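You operate a simulated robot arm through the tools that you are given. There is no shell and no other tool.

The job below is to be done with a simulated robot arm. You get a single attempt, and the scene is never put back.

## Task
Wax the buffing wheel with the brown bar, then switch the shaft off.
Fine: put the bar back in its pocket. Set down upright: what you pick out.

It is judged by the outcome, as a careful person would: the job done as asked, and still so three seconds after it is handed in. It fails if anything else is knocked over, pushed out of place, dropped, spilled or broken.

## Robot
A 7-joint arm with a fingered hand, fixed in place. Base frame: the origin is at the foot of the arm, x ahead of it, y to its left, z up. Units: m, rad, N and s.
With the tool pointing down near the work surface it reaches from about 0.1 to 0.68 m from the base axis. Its first joint turns from -1.204 to 3.002 rad. Payload 3.4 kg.
The TCP is the grasp point between the finger pads, 0.039 m short of the fingertips. In the tool frame z runs along the fingers and y along their closing line. Largest opening 0.18 m; the body of the gripper starts 0.111 m behind the TCP. The gripper is a hand of 3 fingers: y runs from the thumb to the fingers, the wrist lies at [0, 0, -0.262] in the tool frame, and closing takes about 1.5 s.
Orientation is that of the tool frame in the base frame, as a unit quaternion [w, x, y, z]. With the fingers straight down and closing along the base's y, the tool's x points along the base's -x, its y along +y and its z along -z.

## Interface
- The arm moves only by the tool move_arm. Its argument "motion" is a list of rows, each an object (a shift or turn left out is 0, a gripper value left out holds the last) with "travel": the shift along the tool's x, y, z in units of 100 mm (1.0 is 100 mm), a list of three; "angular": the turn, a rotation vector about the tool's x, y, z in units of 120 degrees (1.0 is 120 degrees), a list of three; "hand": the gripper command, from -1 (shut) to 1 (fully open), values between in proportion. In form: [{"travel": [dx, dy, dz], "angular": [rx, ry, rz], "hand": hand}, ...]. A call has 1 to 20 rows; each row is the pose to reach, as a shift and turn from the pose commanded when the call began, along the tool's axes at that moment. A call with a number of a shift or a turn outside -1 to 1 is refused whole. Each row takes 0.2 s and may step no farther than 0.05 m and 0.15 rad from the row before; otherwise, or with a gripper value out of range, the whole call is refused. Where a pose cannot be reached the arm comes as near as it can. A force on the tool above 40 N (or 10 N above the force at the start of the call, whichever is more), or a blocked arm, ends the call early, and 0.2 s more pass. The fingers move at their own pace (about 0.072 m/s each) and stop on an object; they squeeze with about 26 N. The grip force told is the motor's: it shows also when the fingers shut on nothing. Time passes only in rows, and 0.2 s behind the last, so rows that repeat a pose let the fingers close. The reply holds the time, the measured pose of the TCP, the force on the tool along the base axes, the opening and the grip force, in the units named above and with some noise, with the torque about the TCP (base axes, N m) and any sound that the robot's microphone picked up.
- Cameras (640 x 400 px; columns grow to the right, rows downward): "scene" is fixed at [0.0498, -0.6522, 1.2115]; the picture's right is [0.54, -0.84, 0.00], its down [-0.03, -0.02, -1.00] and it looks along [0.84, 0.54, -0.04] (base axes); focal length 214 px, centre (320, 200). "wrist" rides on the gripper at [0.063, -0.036, -0.128] in the tool frame; the picture's right is [0.50, 0.87, 0.00], its down [-0.75, 0.44, -0.49] and it looks along [-0.43, 0.25, 0.87] (tool axes); focal length 226 px, centre (320, 200). There is no depth. A picture from a camera that has moved, and an enlarged one, comes with that camera's place and axes in the base frame and with its lens.
- capture(camera): a new picture of that camera. It takes no simulated time.
- slide_trunk(by): slides the trunk up (or, below 0, down) by that many m; the arm rides with it, the base frame stays. It gives what a move gives, with no picture.
- grasp_type(shape): the hand has 3 fingers and takes this shape, open, in about a second: jaw (thumb against the fingers, like two jaws); tri (thumb and two fingers); tip (a fingertip pinch); poke (one finger out to press); point (the index stretched); flat (the hand flat); cup (the hand cupped); fist (a fist). The gripper value then closes the fingers along that shape, each until it touches; the sizes above hold for jaw. It gives what a move gives, with no picture.
- close_up(camera, box): a new picture of the part [left, top, right, bottom] of that camera's present view, enlarged. It takes no simulated time.
- sign_off(): hands the job in; it is judged then, once.

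Places have to be worked out from the pictures, the camera data and where the tool is seen. Open the gripper and draw the arm clear of the work before you hand the job in, unless the task says otherwise.

The tools are called after "Emit:" by a JSON object that holds its "name" and its "arguments". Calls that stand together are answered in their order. move_arm: Moves the arm, as the interface text tells. Its arguments: {"type":"object","properties":{"motion":{"type":"array","items":{"type":"object","properties":{"travel":{"type":"array","items":{"type":"number"}},"angular":{"type":"array","items":{"type":"number"}},"hand":{"type":"number"}}}}},"required":["motion"]} The other tools are called the same way: slide_trunk (by) slides the trunk up or down; grasp_type (shape) gives the hand a shape; capture (camera) takes a picture; close_up (camera, box) takes an enlarged picture of a part of a camera's view; sign_off () hands the job in.

At the start:

```text
t: 0.0
tool_pos: [0.3369, -0.347, 1.4756]
tcp_rot: [0.001, 0.0, 1.0, 0.001]
force: [-0.7, -0.1, 0.3]
wrist_torque: [0.0, -0.01, 0.0]
opening: 0.1799
grip_force: 0.1
shape: jaw
trunk travel left (down, up): [-0.354, 0.189]
```

scene: 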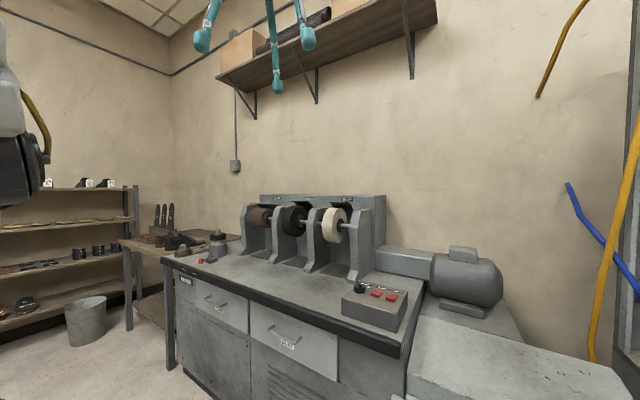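
wrist: 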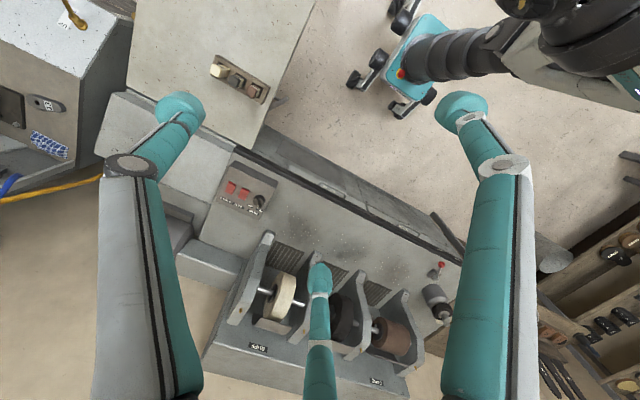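

I start by looking at the scene in detail: the machine with wheels, the control box, and the place where the bars lie.

Emit:
{"name": "close_up", "arguments": {"camera": "scene", "box": [220, 180, 420, 305]}}

Emit:
{"name": "close_up", "arguments": {"camera": "scene", "box": [110, 190, 250, 278]}}

Emit:
{"name": "close_up", "arguments": {"camera": "wrist", "box": [200, 220, 460, 400]}}

Emit:
{"name": "close_up", "arguments": {"camera": "scene", "box": [330, 270, 430, 340]}}

```text
3.20 times, centred on (320, 242) of scene
camera zoom: at [0.0498, -0.6522, 1.2115], right [0.54, -0.84, 0.0], down [-0.03, -0.02, -1.0], along [0.84, 0.54, -0.04], focal length 686 px, centre (320, 64)
```

zoom: 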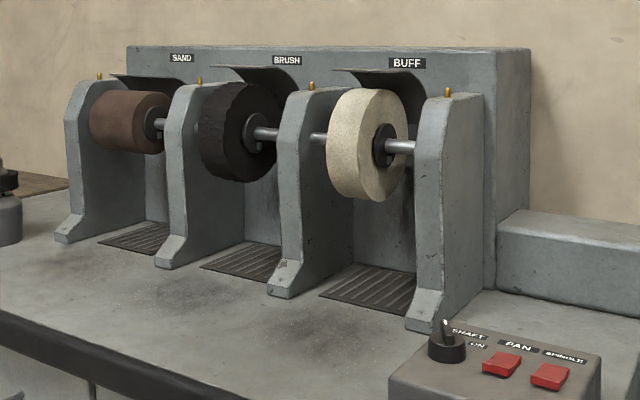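

```text
4.55 times, centred on (180, 234) of scene
camera zoom: at [0.0498, -0.6522, 1.2115], right [0.54, -0.84, 0.0], down [-0.03, -0.02, -1.0], along [0.84, 0.54, -0.04], focal length 975 px, centre (956, 46)
```

zoom: 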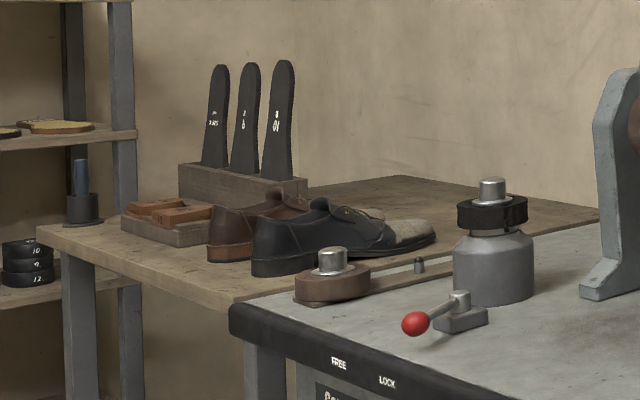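

```text
2.22 times, centred on (330, 310) of wrist
camera zoom: at [0.2733, -0.3837, 1.6047], right [-0.5, 0.87, 0.0], down [0.75, 0.43, 0.49], along [0.43, 0.25, -0.87], focal length 502 px, centre (298, -44)
```

zoom: 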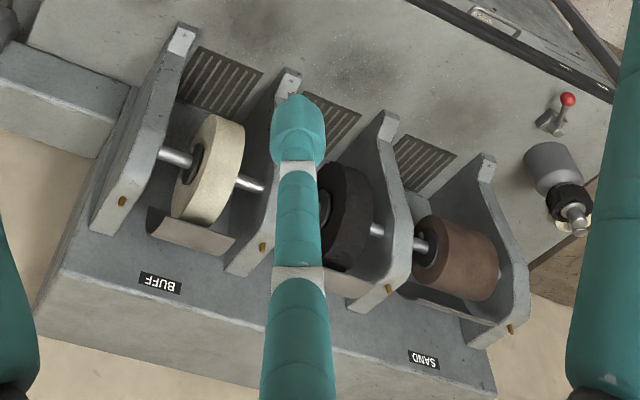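

```text
5.71 times, centred on (380, 305) of scene
camera zoom: at [0.0498, -0.6522, 1.2115], right [0.54, -0.84, 0.0], down [-0.03, -0.02, -1.0], along [0.84, 0.54, -0.04], focal length 1226 px, centre (-23, -400)
```

zoom: 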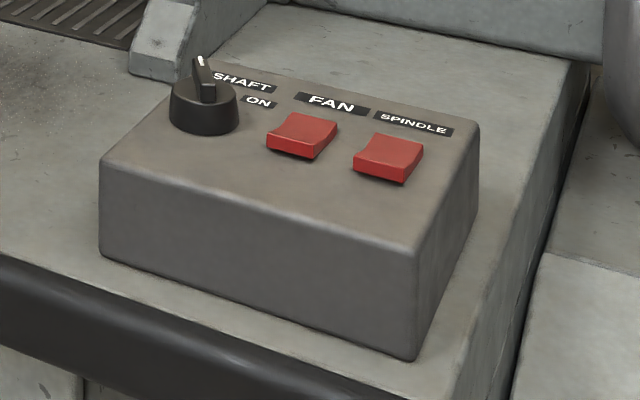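

I want to see the rest: the wrist view's top cabinet with small objects and the right-hand shelf.

Emit:
{"name": "close_up", "arguments": {"camera": "wrist", "box": [190, 40, 300, 110]}}

Emit:
{"name": "close_up", "arguments": {"camera": "wrist", "box": [520, 220, 640, 400]}}

Emit:
{"name": "close_up", "arguments": {"camera": "wrist", "box": [200, 160, 300, 230]}}

Emit:
{"name": "close_up", "arguments": {"camera": "scene", "box": [130, 220, 210, 270]}}

Emit:
{"name": "close_up", "arguments": {"camera": "scene", "box": [0, 170, 140, 330]}}

```text
5.71 times, centred on (245, 75) of wrist
camera zoom: at [0.2733, -0.3837, 1.6047], right [-0.5, 0.87, 0.0], down [0.75, 0.43, 0.49], along [0.43, 0.25, -0.87], focal length 1292 px, centre (749, 914)
```

zoom: 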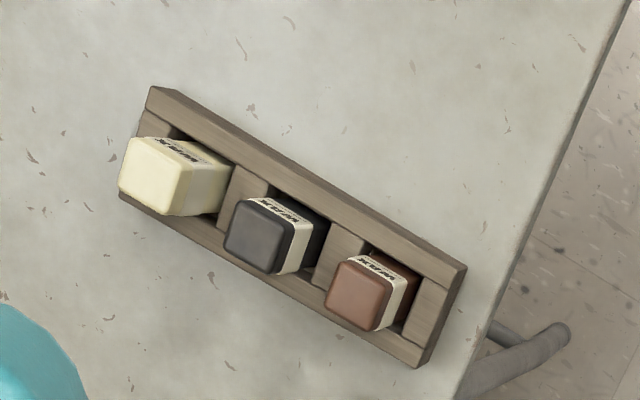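

```text
2.22 times, centred on (580, 310) of wrist
camera zoom: at [0.2733, -0.3837, 1.6047], right [-0.5, 0.87, 0.0], down [0.75, 0.43, 0.49], along [0.43, 0.25, -0.87], focal length 502 px, centre (-258, -44)
```

zoom: 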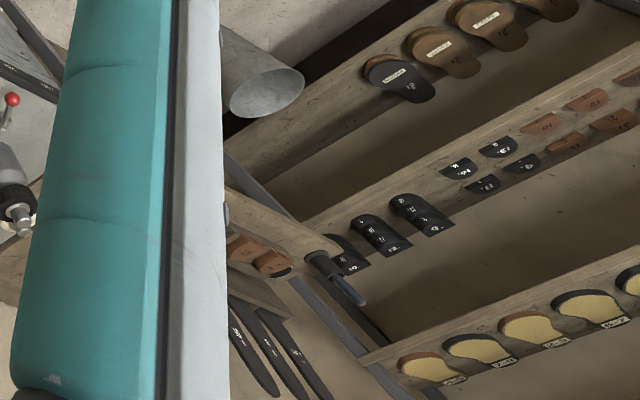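

```text
5.71 times, centred on (250, 195) of wrist
camera zoom: at [0.2733, -0.3837, 1.6047], right [-0.5, 0.87, 0.0], down [0.75, 0.43, 0.49], along [0.43, 0.25, -0.87], focal length 1292 px, centre (720, 229)
```

zoom: 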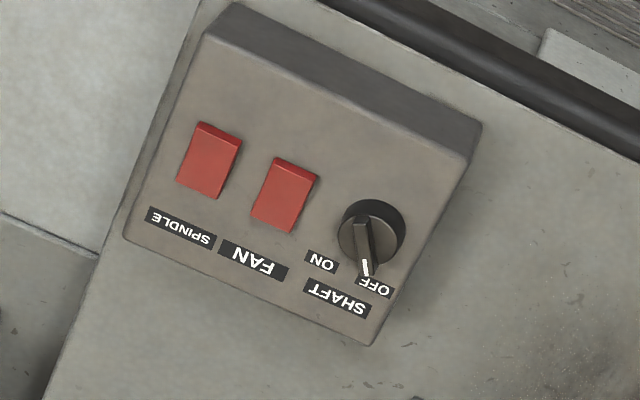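

```text
8.00 times, centred on (170, 245) of scene
camera zoom: at [0.0498, -0.6522, 1.2115], right [0.54, -0.84, 0.0], down [-0.03, -0.02, -1.0], along [0.84, 0.54, -0.04], focal length 1716 px, centre (1520, -160)
```

zoom: 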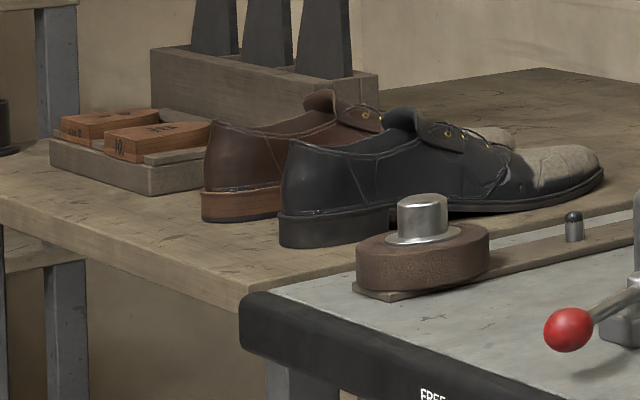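

```text
2.50 times, centred on (70, 250) of scene
camera zoom: at [0.0498, -0.6522, 1.2115], right [0.54, -0.84, 0.0], down [-0.03, -0.02, -1.0], along [0.84, 0.54, -0.04], focal length 536 px, centre (945, 75)
```

zoom: 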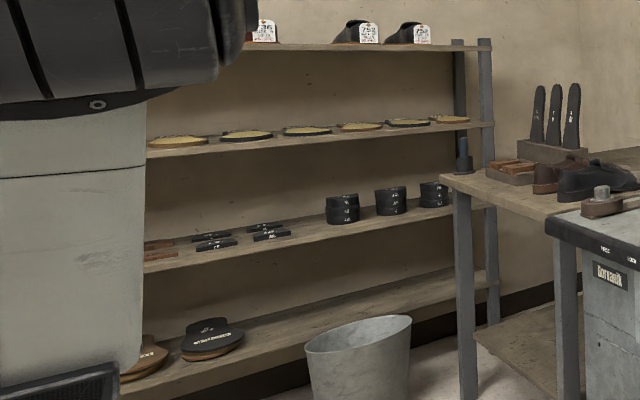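

The wax bars stand in a three-pocket rack on the low cabinet to the right of the robot (brown is the nearest one to the aisle), and the shaft knob's pointer sits on OFF, so the shaft must be switched on before waxing. I lower the trunk to get a second view for triangulating.

Emit:
{"name": "slide_trunk", "arguments": {"by": -0.2}}

```text
t: 2.2
tool_pos: [0.3459, -0.3394, 1.2715]
tcp_rot: [-0.007, 0.001, 1.0, -0.001]
force: [0.0, 0.1, 0.3]
wrist_torque: [-0.04, -0.03, 0.03]
opening: 0.1799
grip_force: 0.0
shape: jaw
trunk travel left (down, up): [-0.154, 0.389]
```

Trunk is down 0.2 m. I take new wrist pictures for triangulation of the rack, knob and wheel.

Emit:
{"name": "capture", "arguments": {"camera": "wrist"}}

Emit:
{"name": "capture", "arguments": {"camera": "scene"}}

```text
taken
camera wrist: at [0.283, -0.3776, 1.4015], right [-0.5, 0.87, 0.01], down [0.76, 0.43, 0.48], along [0.41, 0.24, -0.88], focal length 226 px, centre (320, 200)
```

wrist: 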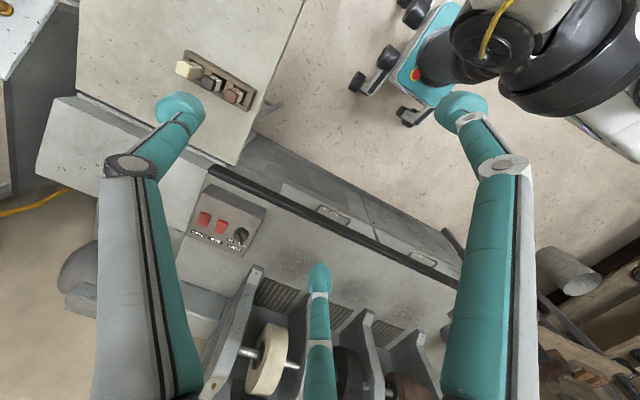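

```text
taken
```

scene: 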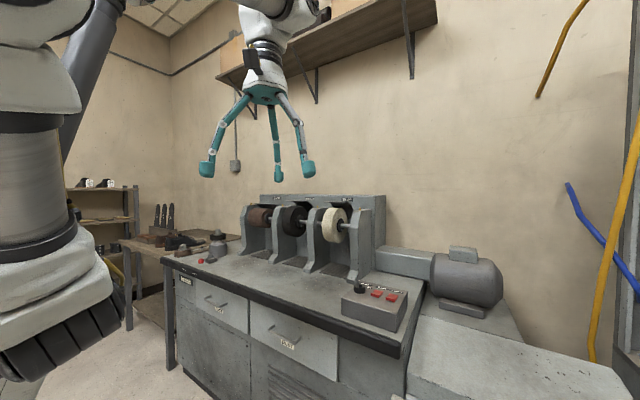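

I zoom into the rack from here for precise pixel positions.

Emit:
{"name": "close_up", "arguments": {"camera": "wrist", "box": [165, 40, 277, 110]}}

Emit:
{"name": "close_up", "arguments": {"camera": "wrist", "box": [175, 175, 287, 245]}}

Emit:
{"name": "close_up", "arguments": {"camera": "wrist", "box": [200, 260, 424, 400]}}

```text
5.71 times, centred on (221, 75) of wrist
camera zoom: at [0.283, -0.3776, 1.4015], right [-0.5, 0.87, 0.01], down [0.76, 0.43, 0.48], along [0.41, 0.24, -0.88], focal length 1292 px, centre (886, 914)
```

zoom: 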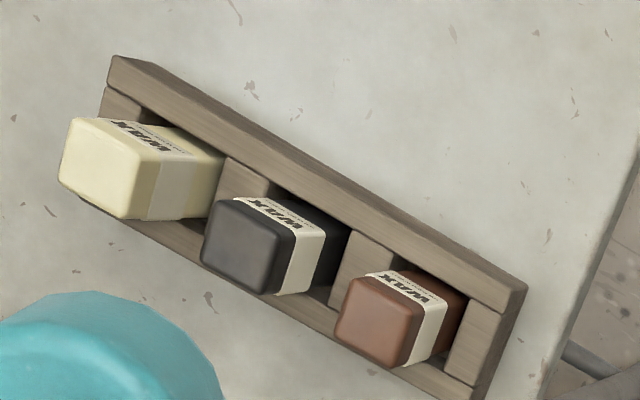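

```text
5.71 times, centred on (231, 210) of wrist
camera zoom: at [0.283, -0.3776, 1.4015], right [-0.5, 0.87, 0.01], down [0.76, 0.43, 0.48], along [0.41, 0.24, -0.88], focal length 1292 px, centre (829, 143)
```

zoom: 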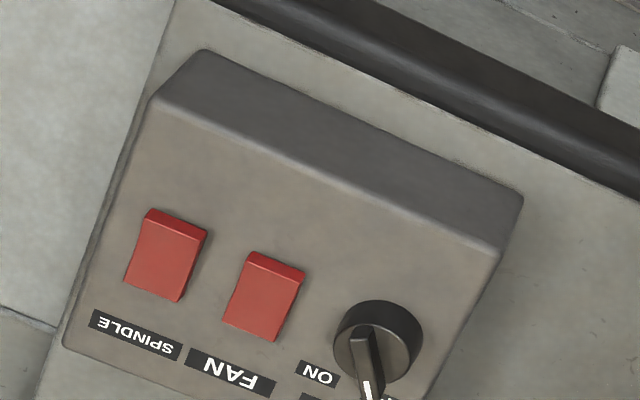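

```text
2.86 times, centred on (312, 330) of wrist
camera zoom: at [0.283, -0.3776, 1.4015], right [-0.5, 0.87, 0.01], down [0.76, 0.43, 0.48], along [0.41, 0.24, -0.88], focal length 646 px, centre (343, -171)
```

zoom: 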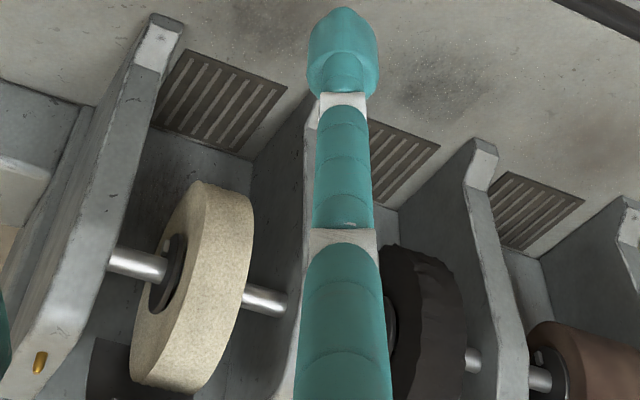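

The rack runs along base y at x≈0.44, with the brown bar at about y≈-0.56 and its top near z≈0.735. Before approaching I test in free air how the fingers converge when closing in the jaw shape.

Emit:
{"name": "move_arm", "arguments": {"motion": [{"hand": -0.5}, {"hand": -0.5}, {"hand": -0.5}, {"hand": -0.5}, {"hand": -0.5}, {"hand": -0.5}]}}

Emit:
{"name": "capture", "arguments": {"camera": "wrist"}}

```text
t: 3.6
tool_pos: [0.3466, -0.3412, 1.2707]
tcp_rot: [-0.008, 0.001, 1.0, -0.001]
force: [0.4, -0.2, -0.6]
wrist_torque: [0.01, -0.06, 0.0]
opening: 0.0455
grip_force: 0.0
shape: jaw
trunk travel left (down, up): [-0.154, 0.389]
```

```text
taken
camera wrist: at [0.2848, -0.3777, 1.4009], right [-0.5, 0.87, 0.01], down [0.76, 0.44, 0.48], along [0.41, 0.24, -0.88], focal length 226 px, centre (320, 200)
```

wrist: 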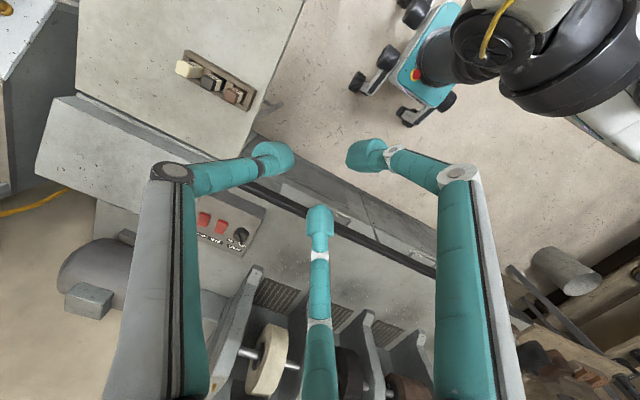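

No sound, so the shaft is not turning. In "jaw" the three digits converge from 120° apart; I check how "tri" and "tip" look before choosing the grasp.

Emit:
{"name": "grasp_type", "arguments": {"shape": "tri"}}

Emit:
{"name": "capture", "arguments": {"camera": "wrist"}}

Emit:
{"name": "grasp_type", "arguments": {"shape": "tip"}}

Emit:
{"name": "capture", "arguments": {"camera": "wrist"}}

Emit:
{"name": "grasp_type", "arguments": {"shape": "poke"}}

Emit:
{"name": "capture", "arguments": {"camera": "wrist"}}

```text
t: 4.5
tool_pos: [0.3461, -0.3414, 1.2706]
tcp_rot: [-0.008, 0.001, 1.0, -0.001]
force: [-0.8, -0.8, -0.5]
wrist_torque: [0.0, 0.0, -0.02]
opening: 0.1798
grip_force: 0.1
shape: tri
trunk travel left (down, up): [-0.154, 0.389]
```

```text
taken
camera wrist: at [0.2848, -0.3777, 1.4009], right [-0.5, 0.87, 0.01], down [0.76, 0.44, 0.48], along [0.41, 0.24, -0.88], focal length 226 px, centre (320, 200)
```

wrist: 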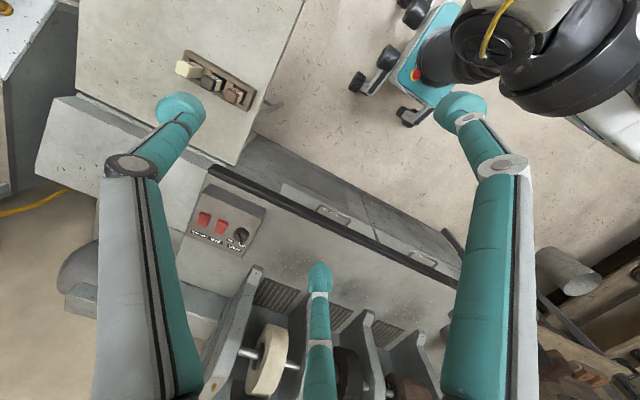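

```text
t: 5.4
tool_pos: [0.3465, -0.3413, 1.2708]
tcp_rot: [-0.008, 0.0, 1.0, 0.0]
force: [-1.3, 0.3, 0.2]
wrist_torque: [0.05, 0.03, 0.0]
opening: 0.1798
grip_force: 0.1
shape: tip
trunk travel left (down, up): [-0.154, 0.389]
```

```text
taken
camera wrist: at [0.2848, -0.3777, 1.4009], right [-0.5, 0.87, 0.01], down [0.76, 0.44, 0.48], along [0.41, 0.24, -0.88], focal length 226 px, centre (320, 200)
```

wrist: 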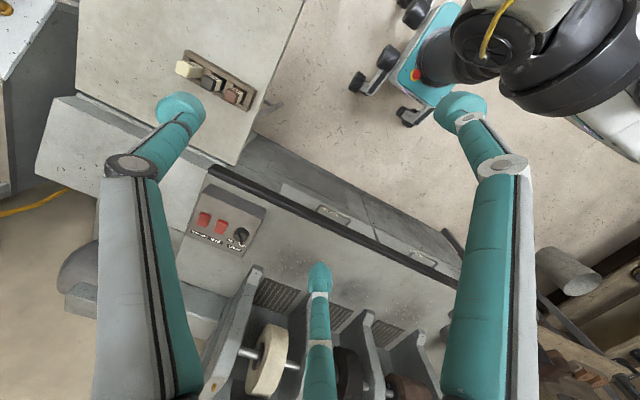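

```text
t: 6.3
tool_pos: [0.3453, -0.3407, 1.2704]
tcp_rot: [-0.008, 0.001, 1.0, -0.001]
force: [-0.1, -0.2, 0.0]
wrist_torque: [0.01, 0.02, -0.02]
opening: 0.0
grip_force: 0.0
shape: poke
trunk travel left (down, up): [-0.154, 0.389]
```

```text
taken
camera wrist: at [0.2848, -0.3777, 1.4009], right [-0.5, 0.87, 0.01], down [0.76, 0.44, 0.48], along [0.41, 0.24, -0.88], focal length 226 px, centre (320, 200)
```

wrist: 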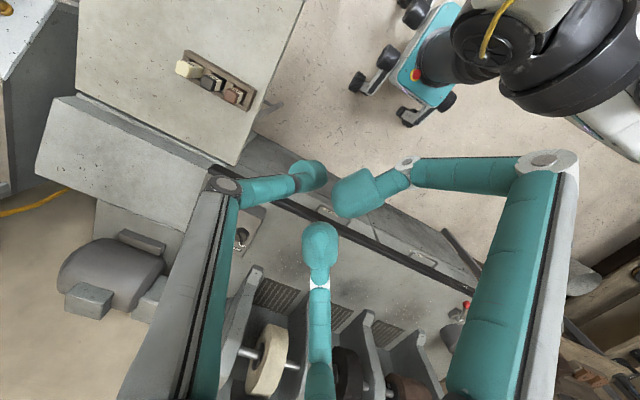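

The poke shape curls two digits; I look at it from the scene camera to see which one sticks out.

Emit:
{"name": "close_up", "arguments": {"camera": "scene", "box": [180, 40, 340, 200]}}

Emit:
{"name": "grasp_type", "arguments": {"shape": "point"}}

Emit:
{"name": "close_up", "arguments": {"camera": "scene", "box": [180, 40, 340, 200]}}

Emit:
{"name": "capture", "arguments": {"camera": "wrist"}}

Emit:
{"name": "grasp_type", "arguments": {"shape": "jaw"}}

Emit:
{"name": "close_up", "arguments": {"camera": "scene", "box": [180, 40, 340, 200]}}

```text
2.50 times, centred on (260, 120) of scene
camera zoom: at [0.0498, -0.6522, 1.2115], right [0.54, -0.84, 0.0], down [-0.03, -0.02, -1.0], along [0.84, 0.54, -0.04], focal length 536 px, centre (470, 400)
```

zoom: 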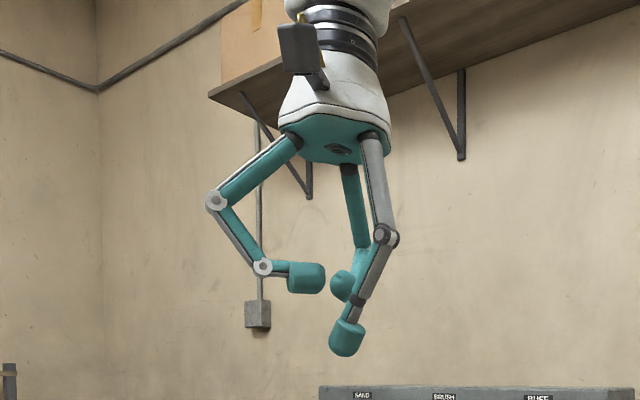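

```text
t: 7.2
tool_pos: [0.3462, -0.3411, 1.2702]
tcp_rot: [-0.008, 0.0, 1.0, -0.001]
force: [-0.5, -0.1, -0.6]
wrist_torque: [0.02, -0.02, 0.05]
opening: 0.0001
grip_force: 0.1
shape: point
trunk travel left (down, up): [-0.154, 0.389]
```

```text
2.50 times, centred on (260, 120) of scene
camera zoom: at [0.0498, -0.6522, 1.2115], right [0.54, -0.84, 0.0], down [-0.03, -0.02, -1.0], along [0.84, 0.54, -0.04], focal length 536 px, centre (470, 400)
```

zoom: 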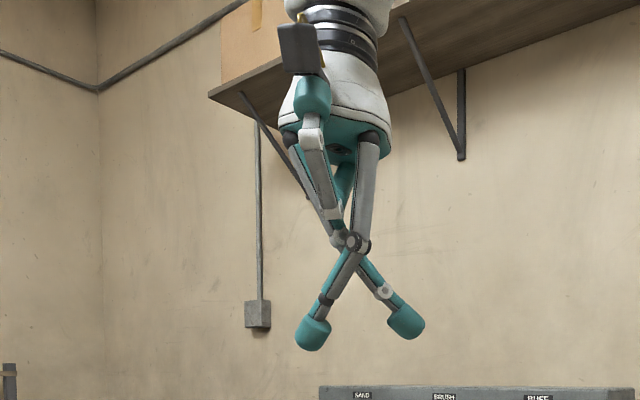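

```text
taken
camera wrist: at [0.2848, -0.3777, 1.4009], right [-0.5, 0.87, 0.01], down [0.76, 0.44, 0.48], along [0.41, 0.24, -0.88], focal length 226 px, centre (320, 200)
```

wrist: 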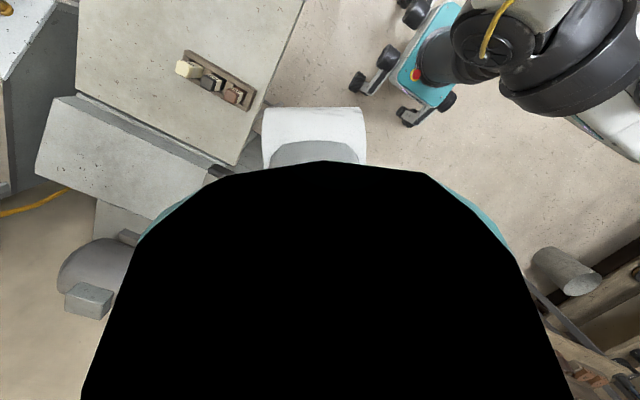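

```text
t: 8.1
tool_pos: [0.3474, -0.3413, 1.2713]
tcp_rot: [-0.008, 0.001, 1.0, -0.002]
force: [0.1, 0.4, -0.2]
wrist_torque: [-0.03, -0.05, 0.05]
opening: 0.1798
grip_force: 0.1
shape: jaw
trunk travel left (down, up): [-0.154, 0.389]
```

```text
2.50 times, centred on (260, 120) of scene
camera zoom: at [0.0498, -0.6522, 1.2115], right [0.54, -0.84, 0.0], down [-0.03, -0.02, -1.0], along [0.84, 0.54, -0.04], focal length 536 px, centre (470, 400)
```

zoom: 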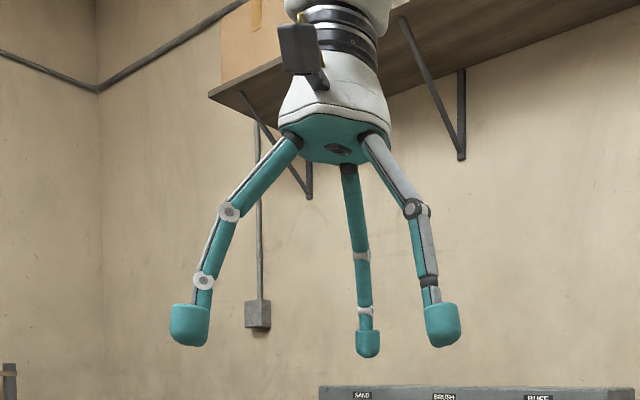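

The knob needs about 60° of turn from OFF (toward +y) to ON (toward -y). There is also a FREE/LOCK lever on the bench; I look at it and the panel labels closely.

Emit:
{"name": "close_up", "arguments": {"camera": "scene", "box": [165, 225, 245, 305]}}

Emit:
{"name": "close_up", "arguments": {"camera": "scene", "box": [340, 275, 420, 325]}}

Emit:
{"name": "close_up", "arguments": {"camera": "scene", "box": [310, 190, 390, 290]}}

Emit:
{"name": "close_up", "arguments": {"camera": "wrist", "box": [400, 220, 640, 400]}}

```text
5.00 times, centred on (205, 265) of scene
camera zoom: at [0.0498, -0.6522, 1.2115], right [0.54, -0.84, 0.0], down [-0.03, -0.02, -1.0], along [0.84, 0.54, -0.04], focal length 1072 px, centre (895, -125)
```

zoom: 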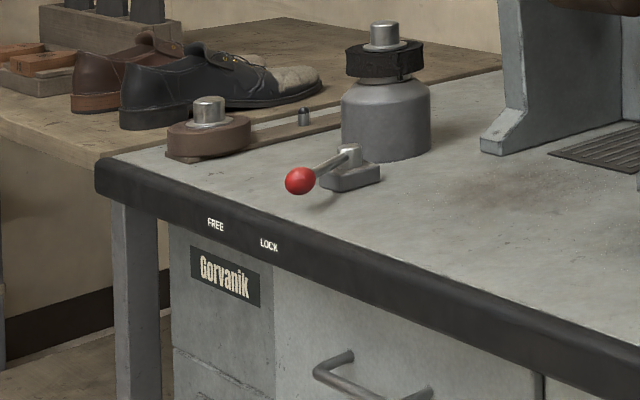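

```text
8.00 times, centred on (380, 300) of scene
camera zoom: at [0.0498, -0.6522, 1.2115], right [0.54, -0.84, 0.0], down [-0.03, -0.02, -1.0], along [0.84, 0.54, -0.04], focal length 1716 px, centre (-160, -600)
```

zoom: 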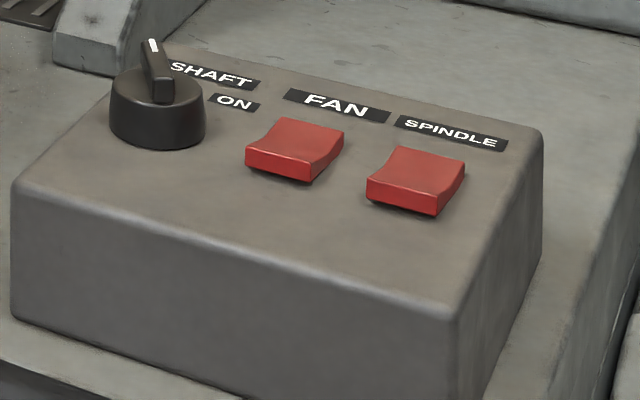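

```text
4.00 times, centred on (350, 240) of scene
camera zoom: at [0.0498, -0.6522, 1.2115], right [0.54, -0.84, 0.0], down [-0.03, -0.02, -1.0], along [0.84, 0.54, -0.04], focal length 858 px, centre (200, 40)
```

zoom: 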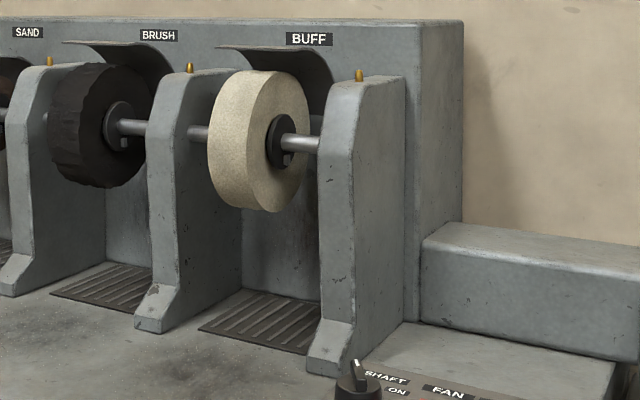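

```text
2.22 times, centred on (520, 310) of wrist
camera zoom: at [0.2848, -0.3777, 1.4009], right [-0.5, 0.87, 0.01], down [0.76, 0.44, 0.48], along [0.41, 0.24, -0.88], focal length 502 px, centre (-124, -44)
```

zoom: 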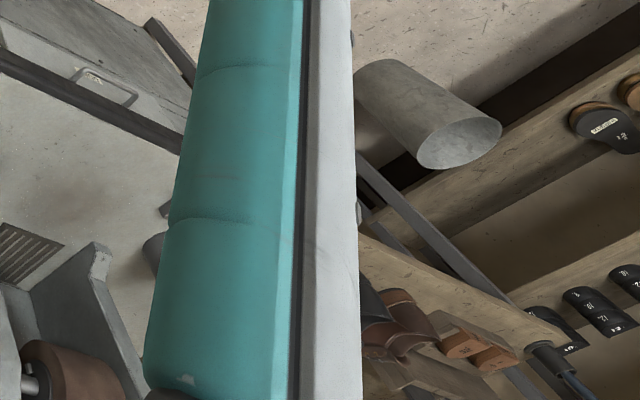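

The lever belongs to the separate collar spindle, so only the SHAFT knob matters. I first move forward toward the knob at a safe height to learn the reach with the tool vertical.

Emit:
{"name": "move_arm", "arguments": {"motion": [{"travel": [-0.33, 0, 0]}, {"travel": [-0.66, 0, 0]}, {"travel": [-1.0, 0, 0]}]}}

Emit:
{"name": "move_arm", "arguments": {"motion": [{"travel": [-0.33, 0, 0]}, {"travel": [-0.66, 0, 0]}, {"travel": [-1.0, 0, 0]}]}}

Emit:
{"name": "move_arm", "arguments": {"motion": [{"travel": [-0.33, 0, 0]}, {"travel": [-0.66, 0, 0]}, {"travel": [-1.0, 0, 0]}]}}

```text
t: 8.9
tool_pos: [0.4473, -0.3406, 1.2664]
tcp_rot: [-0.01, 0.0, 1.0, -0.001]
force: [-0.2, -0.2, -0.4]
wrist_torque: [0.03, 0.05, -0.02]
opening: 0.1802
grip_force: 0.1
shape: jaw
trunk travel left (down, up): [-0.154, 0.389]
```

```text
t: 9.7
tool_pos: [0.5426, -0.3416, 1.2518]
tcp_rot: [-0.008, 0.001, 1.0, 0.0]
force: [0.9, -0.1, 0.0]
wrist_torque: [0.02, 0.01, 0.02]
opening: 0.1801
grip_force: 0.1
shape: jaw
out of reach, approached as far as the arm can: row 2, 3
trunk travel left (down, up): [-0.154, 0.389]
```

```text
t: 10.5
tool_pos: [0.6127, -0.3464, 1.2132]
tcp_rot: [-0.006, 0.001, 1.0, 0.0]
force: [-0.1, -0.3, 0.0]
wrist_torque: [-0.03, 0.04, 0.03]
opening: 0.18
grip_force: 0.1
shape: jaw
out of reach, approached as far as the arm can: row 1, 2, 3
trunk travel left (down, up): [-0.154, 0.389]
```

At this height the limit is near x≈0.61; reach should grow as the wrist drops to shoulder height, so I go down and forward. The bench in front is clear at this height.

Emit:
{"name": "move_arm", "arguments": {"motion": [{"travel": [0, 0, 0.33]}, {"travel": [0, 0, 0.66]}, {"travel": [0, 0, 1.0]}]}}

Emit:
{"name": "move_arm", "arguments": {"motion": [{"travel": [-0.25, 0, 0]}, {"travel": [-0.5, 0, 0]}, {"travel": [-0.75, 0, 0]}, {"travel": [-1.0, 0, 0]}]}}

Emit:
{"name": "capture", "arguments": {"camera": "scene"}}

Emit:
{"name": "capture", "arguments": {"camera": "wrist"}}

```text
t: 11.3
tool_pos: [0.6092, -0.3454, 1.1119]
tcp_rot: [-0.007, 0.001, 1.0, 0.0]
force: [-0.7, -0.8, 0.4]
wrist_torque: [0.02, 0.01, 0.03]
opening: 0.1799
grip_force: 0.1
shape: jaw
trunk travel left (down, up): [-0.154, 0.389]
```

```text
t: 12.3
tool_pos: [0.7054, -0.3444, 1.1062]
tcp_rot: [-0.009, -0.002, 1.0, -0.003]
force: [0.0, 1.1, -0.6]
wrist_torque: [0.01, 0.03, 0.01]
opening: 0.1798
grip_force: 0.0
shape: jaw
out of reach, approached as far as the arm can: row 4
trunk travel left (down, up): [-0.154, 0.389]
```

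```text
taken
```

scene: 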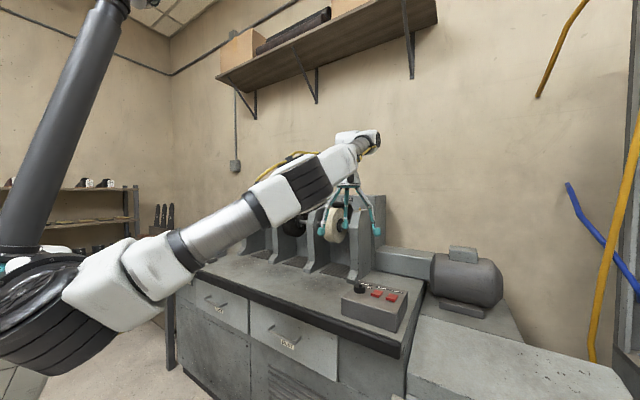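

```text
taken
camera wrist: at [0.6439, -0.3809, 1.2378], right [-0.5, 0.86, 0.0], down [0.76, 0.44, 0.48], along [0.41, 0.24, -0.88], focal length 226 px, centre (320, 200)
```

wrist: 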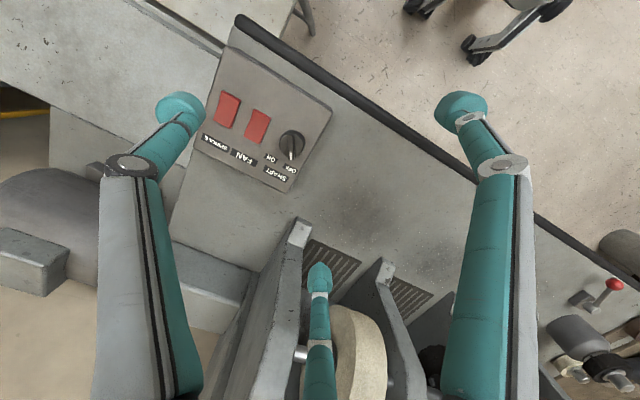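

Reach increases as the wrist drops (shoulder is low), so the knob is reachable with a vertical tool. I zoom in on the knob to locate it precisely.

Emit:
{"name": "close_up", "arguments": {"camera": "wrist", "box": [230, 110, 342, 180]}}

Emit:
{"name": "close_up", "arguments": {"camera": "scene", "box": [330, 265, 420, 335]}}

```text
5.71 times, centred on (286, 145) of wrist
camera zoom: at [0.6439, -0.3809, 1.2378], right [-0.5, 0.86, 0.0], down [0.76, 0.44, 0.48], along [0.41, 0.24, -0.88], focal length 1292 px, centre (514, 514)
```

zoom: 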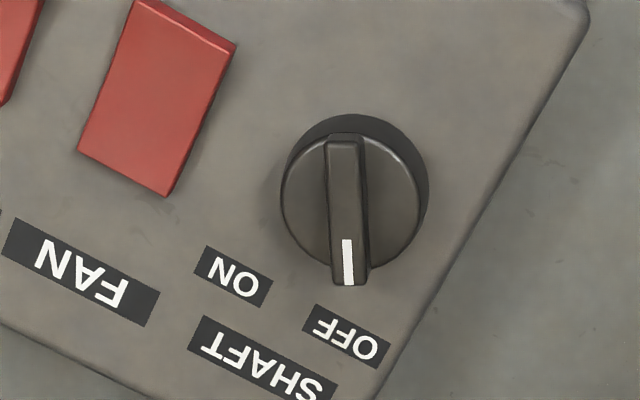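

```text
5.71 times, centred on (375, 300) of scene
camera zoom: at [0.0498, -0.6522, 1.2115], right [0.54, -0.84, 0.0], down [-0.03, -0.02, -1.0], along [0.84, 0.54, -0.04], focal length 1226 px, centre (6, -371)
```

zoom: 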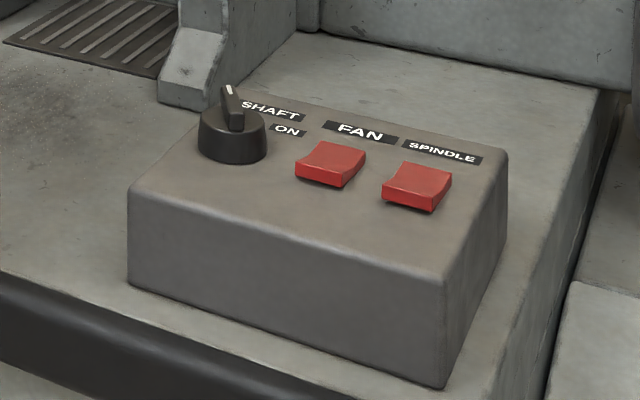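

The knob's cap centre works out at about (0.747, -0.370) with its top near z≈0.882 and a raised blade pointing +30° (OFF); ON is at -30°. I change to the poke shape and move the fingertip above the +y side of the blade.

Emit:
{"name": "grasp_type", "arguments": {"shape": "poke"}}

Emit:
{"name": "move_arm", "arguments": {"motion": [{"travel": [-0.12, 0.06, 0.25]}, {"travel": [-0.24, 0.12, 0.5]}, {"travel": [-0.36, 0.18, 0.75]}, {"travel": [-0.48, 0.24, 0.95]}]}}

Emit:
{"name": "capture", "arguments": {"camera": "wrist"}}

Emit:
{"name": "close_up", "arguments": {"camera": "scene", "box": [300, 210, 428, 290]}}

```text
t: 13.2
tool_pos: [0.7036, -0.3437, 1.1096]
tcp_rot: [-0.005, -0.004, 1.0, -0.003]
force: [0.2, -0.2, -0.2]
wrist_torque: [-0.01, -0.01, -0.01]
opening: 0.0
grip_force: 0.2
shape: poke
trunk travel left (down, up): [-0.154, 0.389]
```

```text
t: 14.2
tool_pos: [0.7483, -0.3357, 1.0104]
tcp_rot: [-0.009, 0.002, 1.0, -0.001]
force: [-0.1, 0.0, -0.2]
wrist_torque: [-0.01, 0.01, 0.02]
opening: 0.0
grip_force: 0.0
shape: poke
out of reach, approached as far as the arm can: row 4
trunk travel left (down, up): [-0.154, 0.389]
```

```text
taken
camera wrist: at [0.6871, -0.3724, 1.1409], right [-0.5, 0.87, 0.01], down [0.76, 0.43, 0.48], along [0.41, 0.24, -0.88], focal length 226 px, centre (320, 200)
```

wrist: 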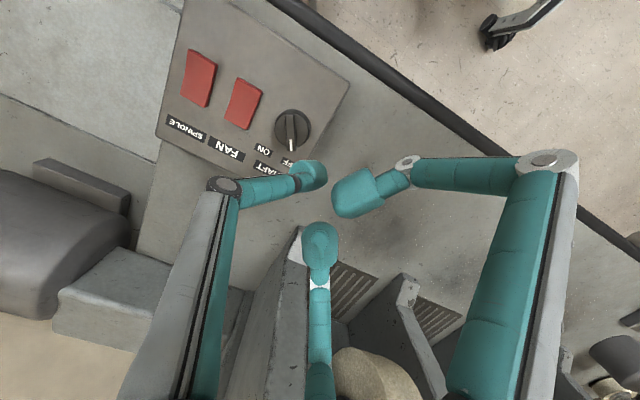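

```text
5.00 times, centred on (364, 250) of scene
camera zoom: at [0.0498, -0.6522, 1.2115], right [0.54, -0.84, 0.0], down [-0.03, -0.02, -1.0], along [0.84, 0.54, -0.04], focal length 1072 px, centre (100, -50)
```

zoom: 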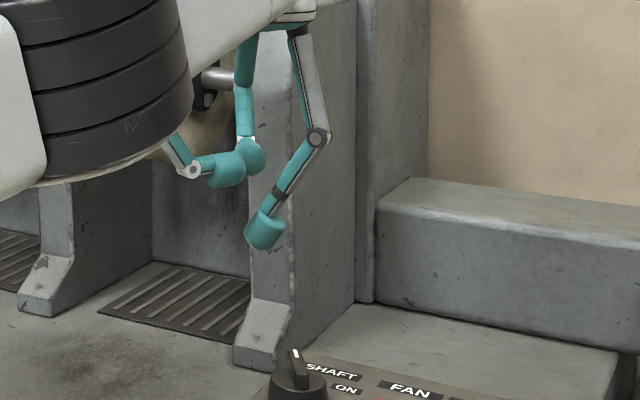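

The poke fingertip centre is about (-0.0045, -0.010, -0.0285) from the TCP, its bottom 0.041 below. I place it on the +y side of the blade, still above the blade top, and look again.

Emit:
{"name": "move_arm", "arguments": {"motion": [{"travel": [-0.03, 0.05, 0.2]}, {"travel": [-0.06, 0.1, 0.35]}, {"travel": [-0.09, 0.14, 0.5]}]}}

Emit:
{"name": "close_up", "arguments": {"camera": "wrist", "box": [240, 90, 400, 190]}}

Emit:
{"name": "close_up", "arguments": {"camera": "scene", "box": [320, 240, 416, 300]}}

```text
t: 15.0
tool_pos: [0.7551, -0.3204, 0.9585]
tcp_rot: [-0.008, 0.001, 1.0, -0.001]
force: [-0.1, -0.1, -0.2]
wrist_torque: [-0.03, 0.02, 0.02]
opening: 0.0001
grip_force: 0.1
shape: poke
trunk travel left (down, up): [-0.154, 0.389]
```

```text
4.00 times, centred on (320, 140) of wrist
camera zoom: at [0.6936, -0.357, 1.0895], right [-0.5, 0.87, 0.01], down [0.76, 0.44, 0.48], along [0.41, 0.24, -0.88], focal length 904 px, centre (320, 440)
```

zoom: 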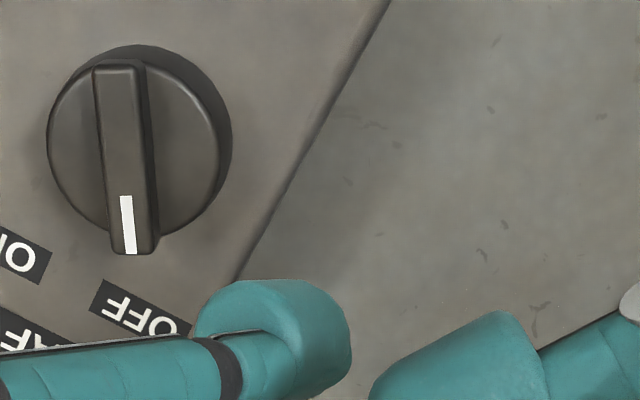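

```text
6.67 times, centred on (368, 270) of scene
camera zoom: at [0.0498, -0.6522, 1.2115], right [0.54, -0.84, 0.0], down [-0.03, -0.02, -1.0], along [0.84, 0.54, -0.04], focal length 1430 px, centre (0, -267)
```

zoom: 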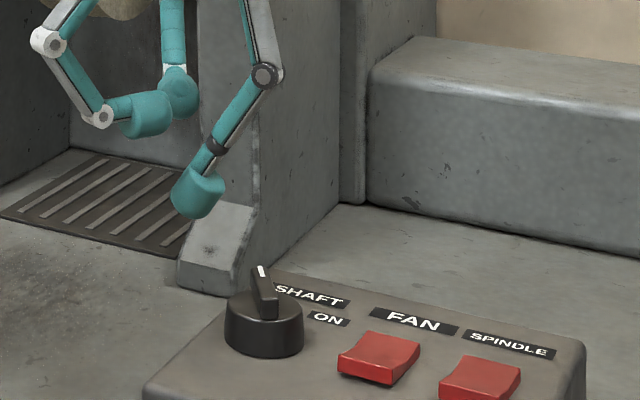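

Knob confirmed at (0.748, -0.371), blade tip at +29°, radius 0.018. I shift slightly and lower the fingertip beside the blade (+y side), just above the cap.

Emit:
{"name": "move_arm", "arguments": {"motion": [{"travel": [0.03, -0.05, 0.0]}, {"travel": [0.04, -0.07, 0.12]}, {"travel": [0.04, -0.07, 0.24]}, {"travel": [0.04, -0.07, 0.31]}]}}

Emit:
{"name": "close_up", "arguments": {"camera": "wrist", "box": [240, 90, 400, 190]}}

Emit:
{"name": "close_up", "arguments": {"camera": "scene", "box": [320, 250, 416, 310]}}

```text
t: 16.0
tool_pos: [0.7492, -0.3279, 0.9304]
tcp_rot: [-0.008, 0.001, 1.0, -0.001]
force: [0.0, 0.0, -0.7]
wrist_torque: [0.01, 0.02, 0.04]
opening: 0.0
grip_force: 0.1
shape: poke
trunk travel left (down, up): [-0.154, 0.389]
```

```text
4.00 times, centred on (320, 140) of wrist
camera zoom: at [0.6882, -0.3644, 1.0603], right [-0.5, 0.87, 0.01], down [0.76, 0.43, 0.48], along [0.41, 0.24, -0.88], focal length 904 px, centre (320, 440)
```

zoom: 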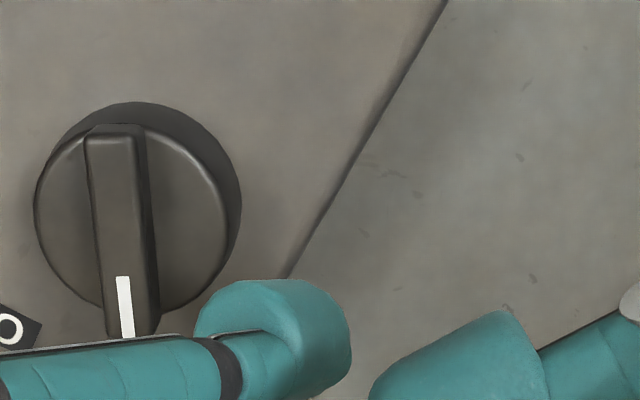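

```text
6.67 times, centred on (368, 280) of scene
camera zoom: at [0.0498, -0.6522, 1.2115], right [0.54, -0.84, 0.0], down [-0.03, -0.02, -1.0], along [0.84, 0.54, -0.04], focal length 1430 px, centre (0, -333)
```

zoom: 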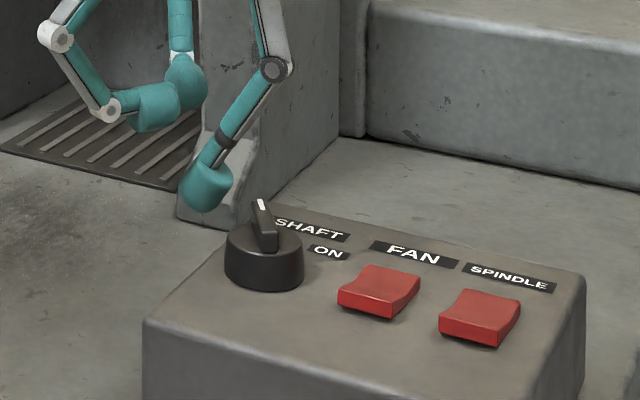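

The fingertip bottom is about level with the upper part of the blade, so I lower 5 mm more and then sweep it along an arc to push the pointer from OFF toward ON.

Emit:
{"name": "move_arm", "arguments": {"motion": [{"travel": [0, 0, 0.05]}, {"travel": [-0.084, -0.077, 0.05]}, {"travel": [-0.148, -0.099, 0.05]}, {"travel": [-0.202, -0.136, 0.05]}, {"travel": [-0.245, -0.185, 0.05]}, {"travel": [-0.275, -0.246, 0.05]}]}}

Emit:
{"name": "close_up", "arguments": {"camera": "wrist", "box": [240, 90, 400, 190]}}

Emit:
{"name": "close_up", "arguments": {"camera": "scene", "box": [320, 250, 416, 310]}}

```text
t: 17.4
tool_pos: [0.7769, -0.357, 0.9228]
tcp_rot: [-0.008, 0.001, 1.0, 0.0]
force: [0.2, 0.0, -0.3]
wrist_torque: [0.02, 0.02, 0.02]
opening: 0.0003
grip_force: 0.1
shape: poke
out of reach, approached as far as the arm can: row 6
trunk travel left (down, up): [-0.154, 0.389]
```

```text
4.00 times, centred on (320, 140) of wrist
camera zoom: at [0.7152, -0.3941, 1.0541], right [-0.5, 0.87, 0.01], down [0.76, 0.43, 0.48], along [0.41, 0.24, -0.88], focal length 904 px, centre (320, 440)
```

zoom: 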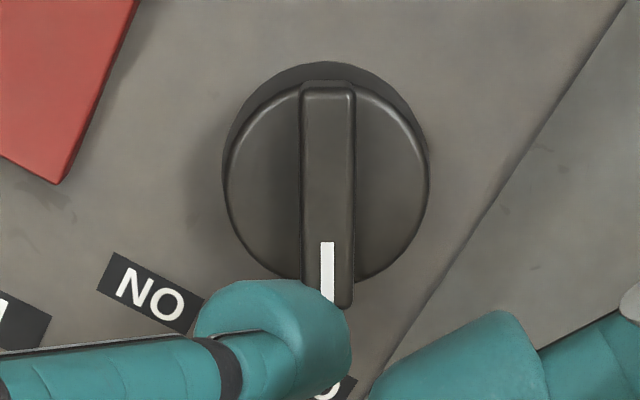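

```text
6.67 times, centred on (368, 280) of scene
camera zoom: at [0.0498, -0.6522, 1.2115], right [0.54, -0.84, 0.0], down [-0.03, -0.02, -1.0], along [0.84, 0.54, -0.04], focal length 1430 px, centre (0, -333)
```

zoom: 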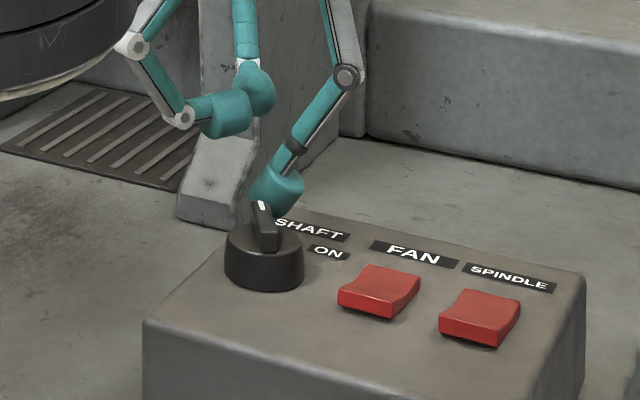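

The pointer did not move: the fingertip is narrower at the contact height and slipped around the blade's end. I lift, go back to the +y side, lower, and press nearer the knob's centre, checking before sweeping.

Emit:
{"name": "move_arm", "arguments": {"motion": [{"travel": [0, 0, -0.3]}, {"travel": [0.13, 0.13, -0.3]}, {"travel": [0.264, 0.258, -0.3]}, {"travel": [0.264, 0.258, -0.15]}, {"travel": [0.264, 0.258, -0.03]}, {"travel": [0.233, 0.194, -0.03]}, {"travel": [0.202, 0.13, -0.03]}]}}

Emit:
{"name": "close_up", "arguments": {"camera": "wrist", "box": [240, 90, 400, 190]}}

Emit:
{"name": "close_up", "arguments": {"camera": "scene", "box": [320, 250, 416, 310]}}

```text
t: 19.0
tool_pos: [0.7549, -0.3431, 0.9289]
tcp_rot: [-0.008, 0.001, 1.0, 0.0]
force: [0.9, 0.1, -0.1]
wrist_torque: [0.01, 0.02, 0.01]
opening: 0.0
grip_force: 0.0
shape: poke
out of reach, approached as far as the arm can: row 1
trunk travel left (down, up): [-0.154, 0.389]
```

```text
4.00 times, centred on (320, 140) of wrist
camera zoom: at [0.6931, -0.3795, 1.0587], right [-0.5, 0.87, 0.01], down [0.76, 0.43, 0.48], along [0.41, 0.24, -0.88], focal length 904 px, centre (320, 440)
```

zoom: 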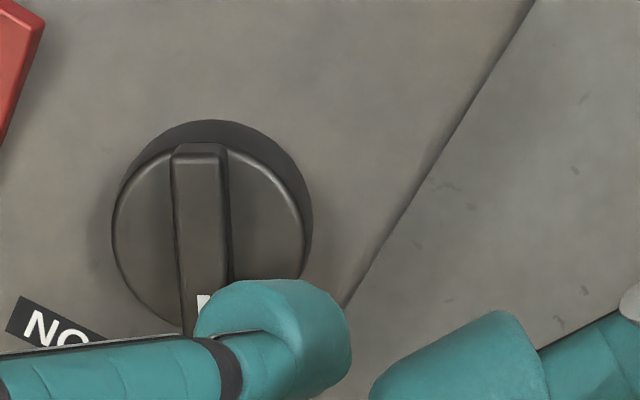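

```text
6.67 times, centred on (368, 280) of scene
camera zoom: at [0.0498, -0.6522, 1.2115], right [0.54, -0.84, 0.0], down [-0.03, -0.02, -1.0], along [0.84, 0.54, -0.04], focal length 1430 px, centre (0, -333)
```

zoom: 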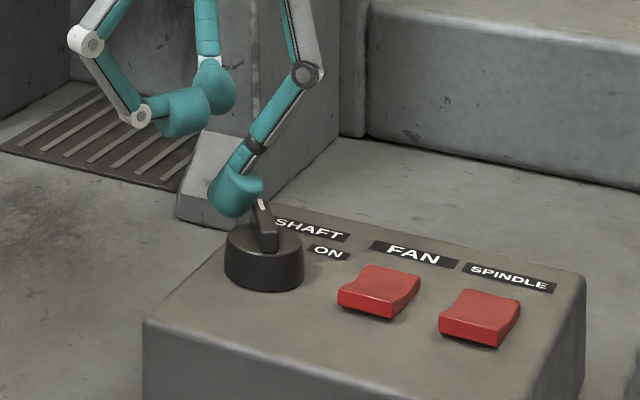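

The fingertip now sits right beside the blade near its pointer end. I lower 3 mm and push perpendicular to the blade by about 10 mm, then check.

Emit:
{"name": "move_arm", "arguments": {"motion": [{"travel": [0, 0, 0.03]}, {"travel": [-0.02, -0.035, 0.03]}, {"travel": [-0.045, -0.065, 0.03]}, {"travel": [-0.07, -0.09, 0.03]}]}}

Emit:
{"name": "close_up", "arguments": {"camera": "wrist", "box": [240, 90, 400, 190]}}

Emit:
{"name": "close_up", "arguments": {"camera": "scene", "box": [336, 260, 400, 300]}}

```text
t: 20.0
tool_pos: [0.7603, -0.3504, 0.9253]
tcp_rot: [-0.008, 0.0, 1.0, 0.0]
force: [-0.5, 1.5, 2.0]
wrist_torque: [0.02, -0.02, 0.0]
opening: 0.0
grip_force: 0.0
shape: poke
trunk travel left (down, up): [-0.154, 0.389]
```

```text
4.00 times, centred on (320, 140) of wrist
camera zoom: at [0.7003, -0.3875, 1.0554], right [-0.5, 0.87, 0.01], down [0.76, 0.44, 0.48], along [0.41, 0.24, -0.88], focal length 904 px, centre (320, 440)
```

zoom: 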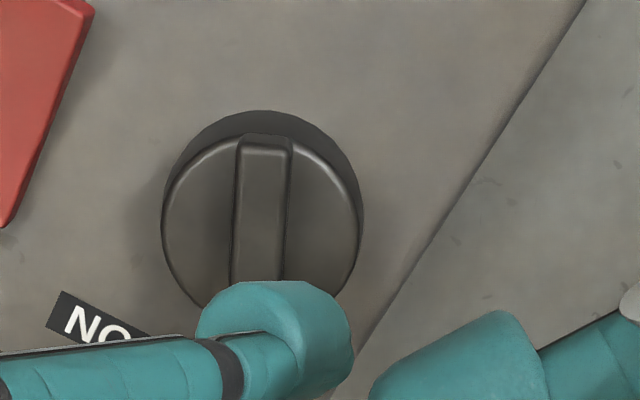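

```text
10.00 times, centred on (368, 280) of scene
camera zoom: at [0.0498, -0.6522, 1.2115], right [0.54, -0.84, 0.0], down [-0.03, -0.02, -1.0], along [0.84, 0.54, -0.04], focal length 2145 px, centre (-160, -600)
```

zoom: 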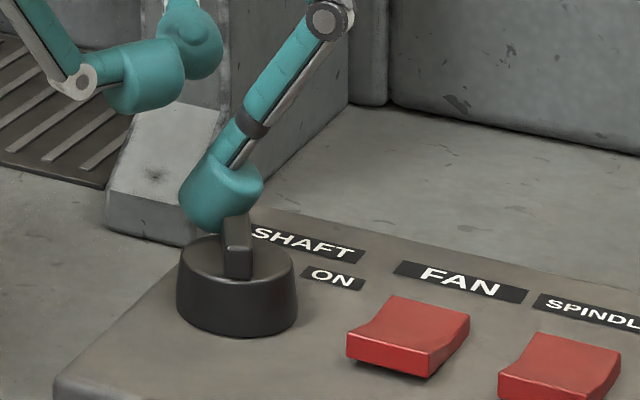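

The tip's slanted underside is riding up onto the blade, because the finger leans over it. I back off, lift, and turn the hand 90° so the poking finger leans along the blade instead and can push it sideways cleanly.

Emit:
{"name": "move_arm", "arguments": {"motion": [{"travel": [0, 0.1, -0.1]}, {"travel": [0.1, 0.2, -0.3]}, {"travel": [0.3, 0.3, -0.5]}, {"travel": [0.5, 0.4, -0.5]}]}}

Emit:
{"name": "move_arm", "arguments": {"motion": [{"angular": [0, 0, -0.068]}, {"angular": [0, 0, -0.136]}, {"angular": [0, 0, -0.204]}, {"angular": [0, 0, -0.272]}, {"angular": [0, 0, -0.34]}, {"angular": [0, 0, -0.408]}, {"angular": [0, 0, -0.476]}, {"angular": [0, 0, -0.544]}, {"angular": [0, 0, -0.612]}, {"angular": [0, 0, -0.68]}, {"angular": [0, 0, -0.75]}]}}

Emit:
{"name": "capture", "arguments": {"camera": "wrist"}}

Emit:
{"name": "capture", "arguments": {"camera": "scene"}}

```text
t: 21.0
tool_pos: [0.7142, -0.311, 0.9769]
tcp_rot: [-0.008, 0.001, 1.0, -0.002]
force: [-0.8, 0.6, 0.7]
wrist_torque: [-0.02, 0.0, 0.02]
opening: 0.0
grip_force: 0.1
shape: poke
trunk travel left (down, up): [-0.154, 0.389]
```

```text
t: 23.4
tool_pos: [0.7131, -0.3103, 0.9742]
tcp_rot: [0.006, 0.707, -0.707, -0.005]
force: [0.7, 0.1, 0.2]
wrist_torque: [-0.02, 0.01, 0.0]
opening: 0.0001
grip_force: 0.0
shape: poke
trunk travel left (down, up): [-0.154, 0.389]
```

```text
taken
camera wrist: at [0.7508, -0.3739, 1.1034], right [-0.87, -0.5, 0.01], down [-0.43, 0.75, 0.5], along [-0.26, 0.42, -0.87], focal length 226 px, centre (320, 200)
```

wrist: 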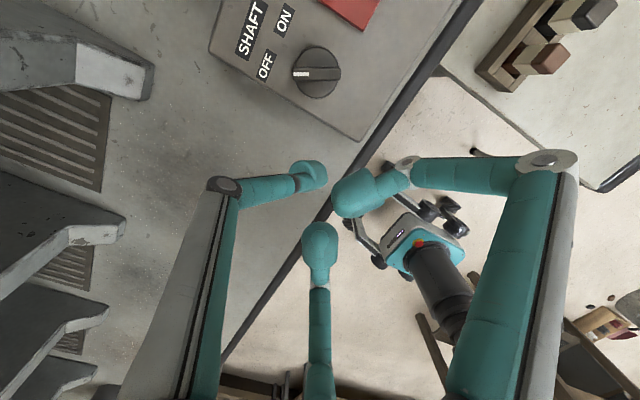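

```text
taken
```

scene: 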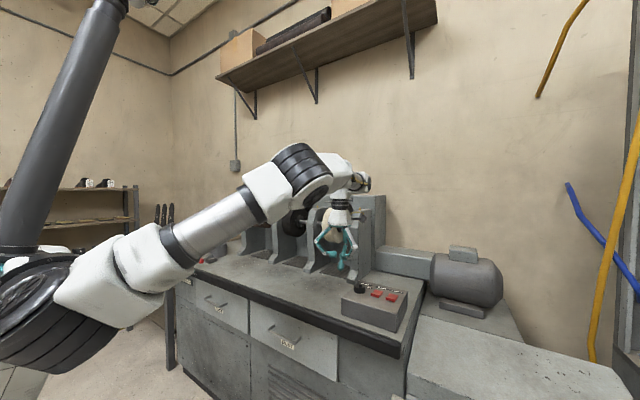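

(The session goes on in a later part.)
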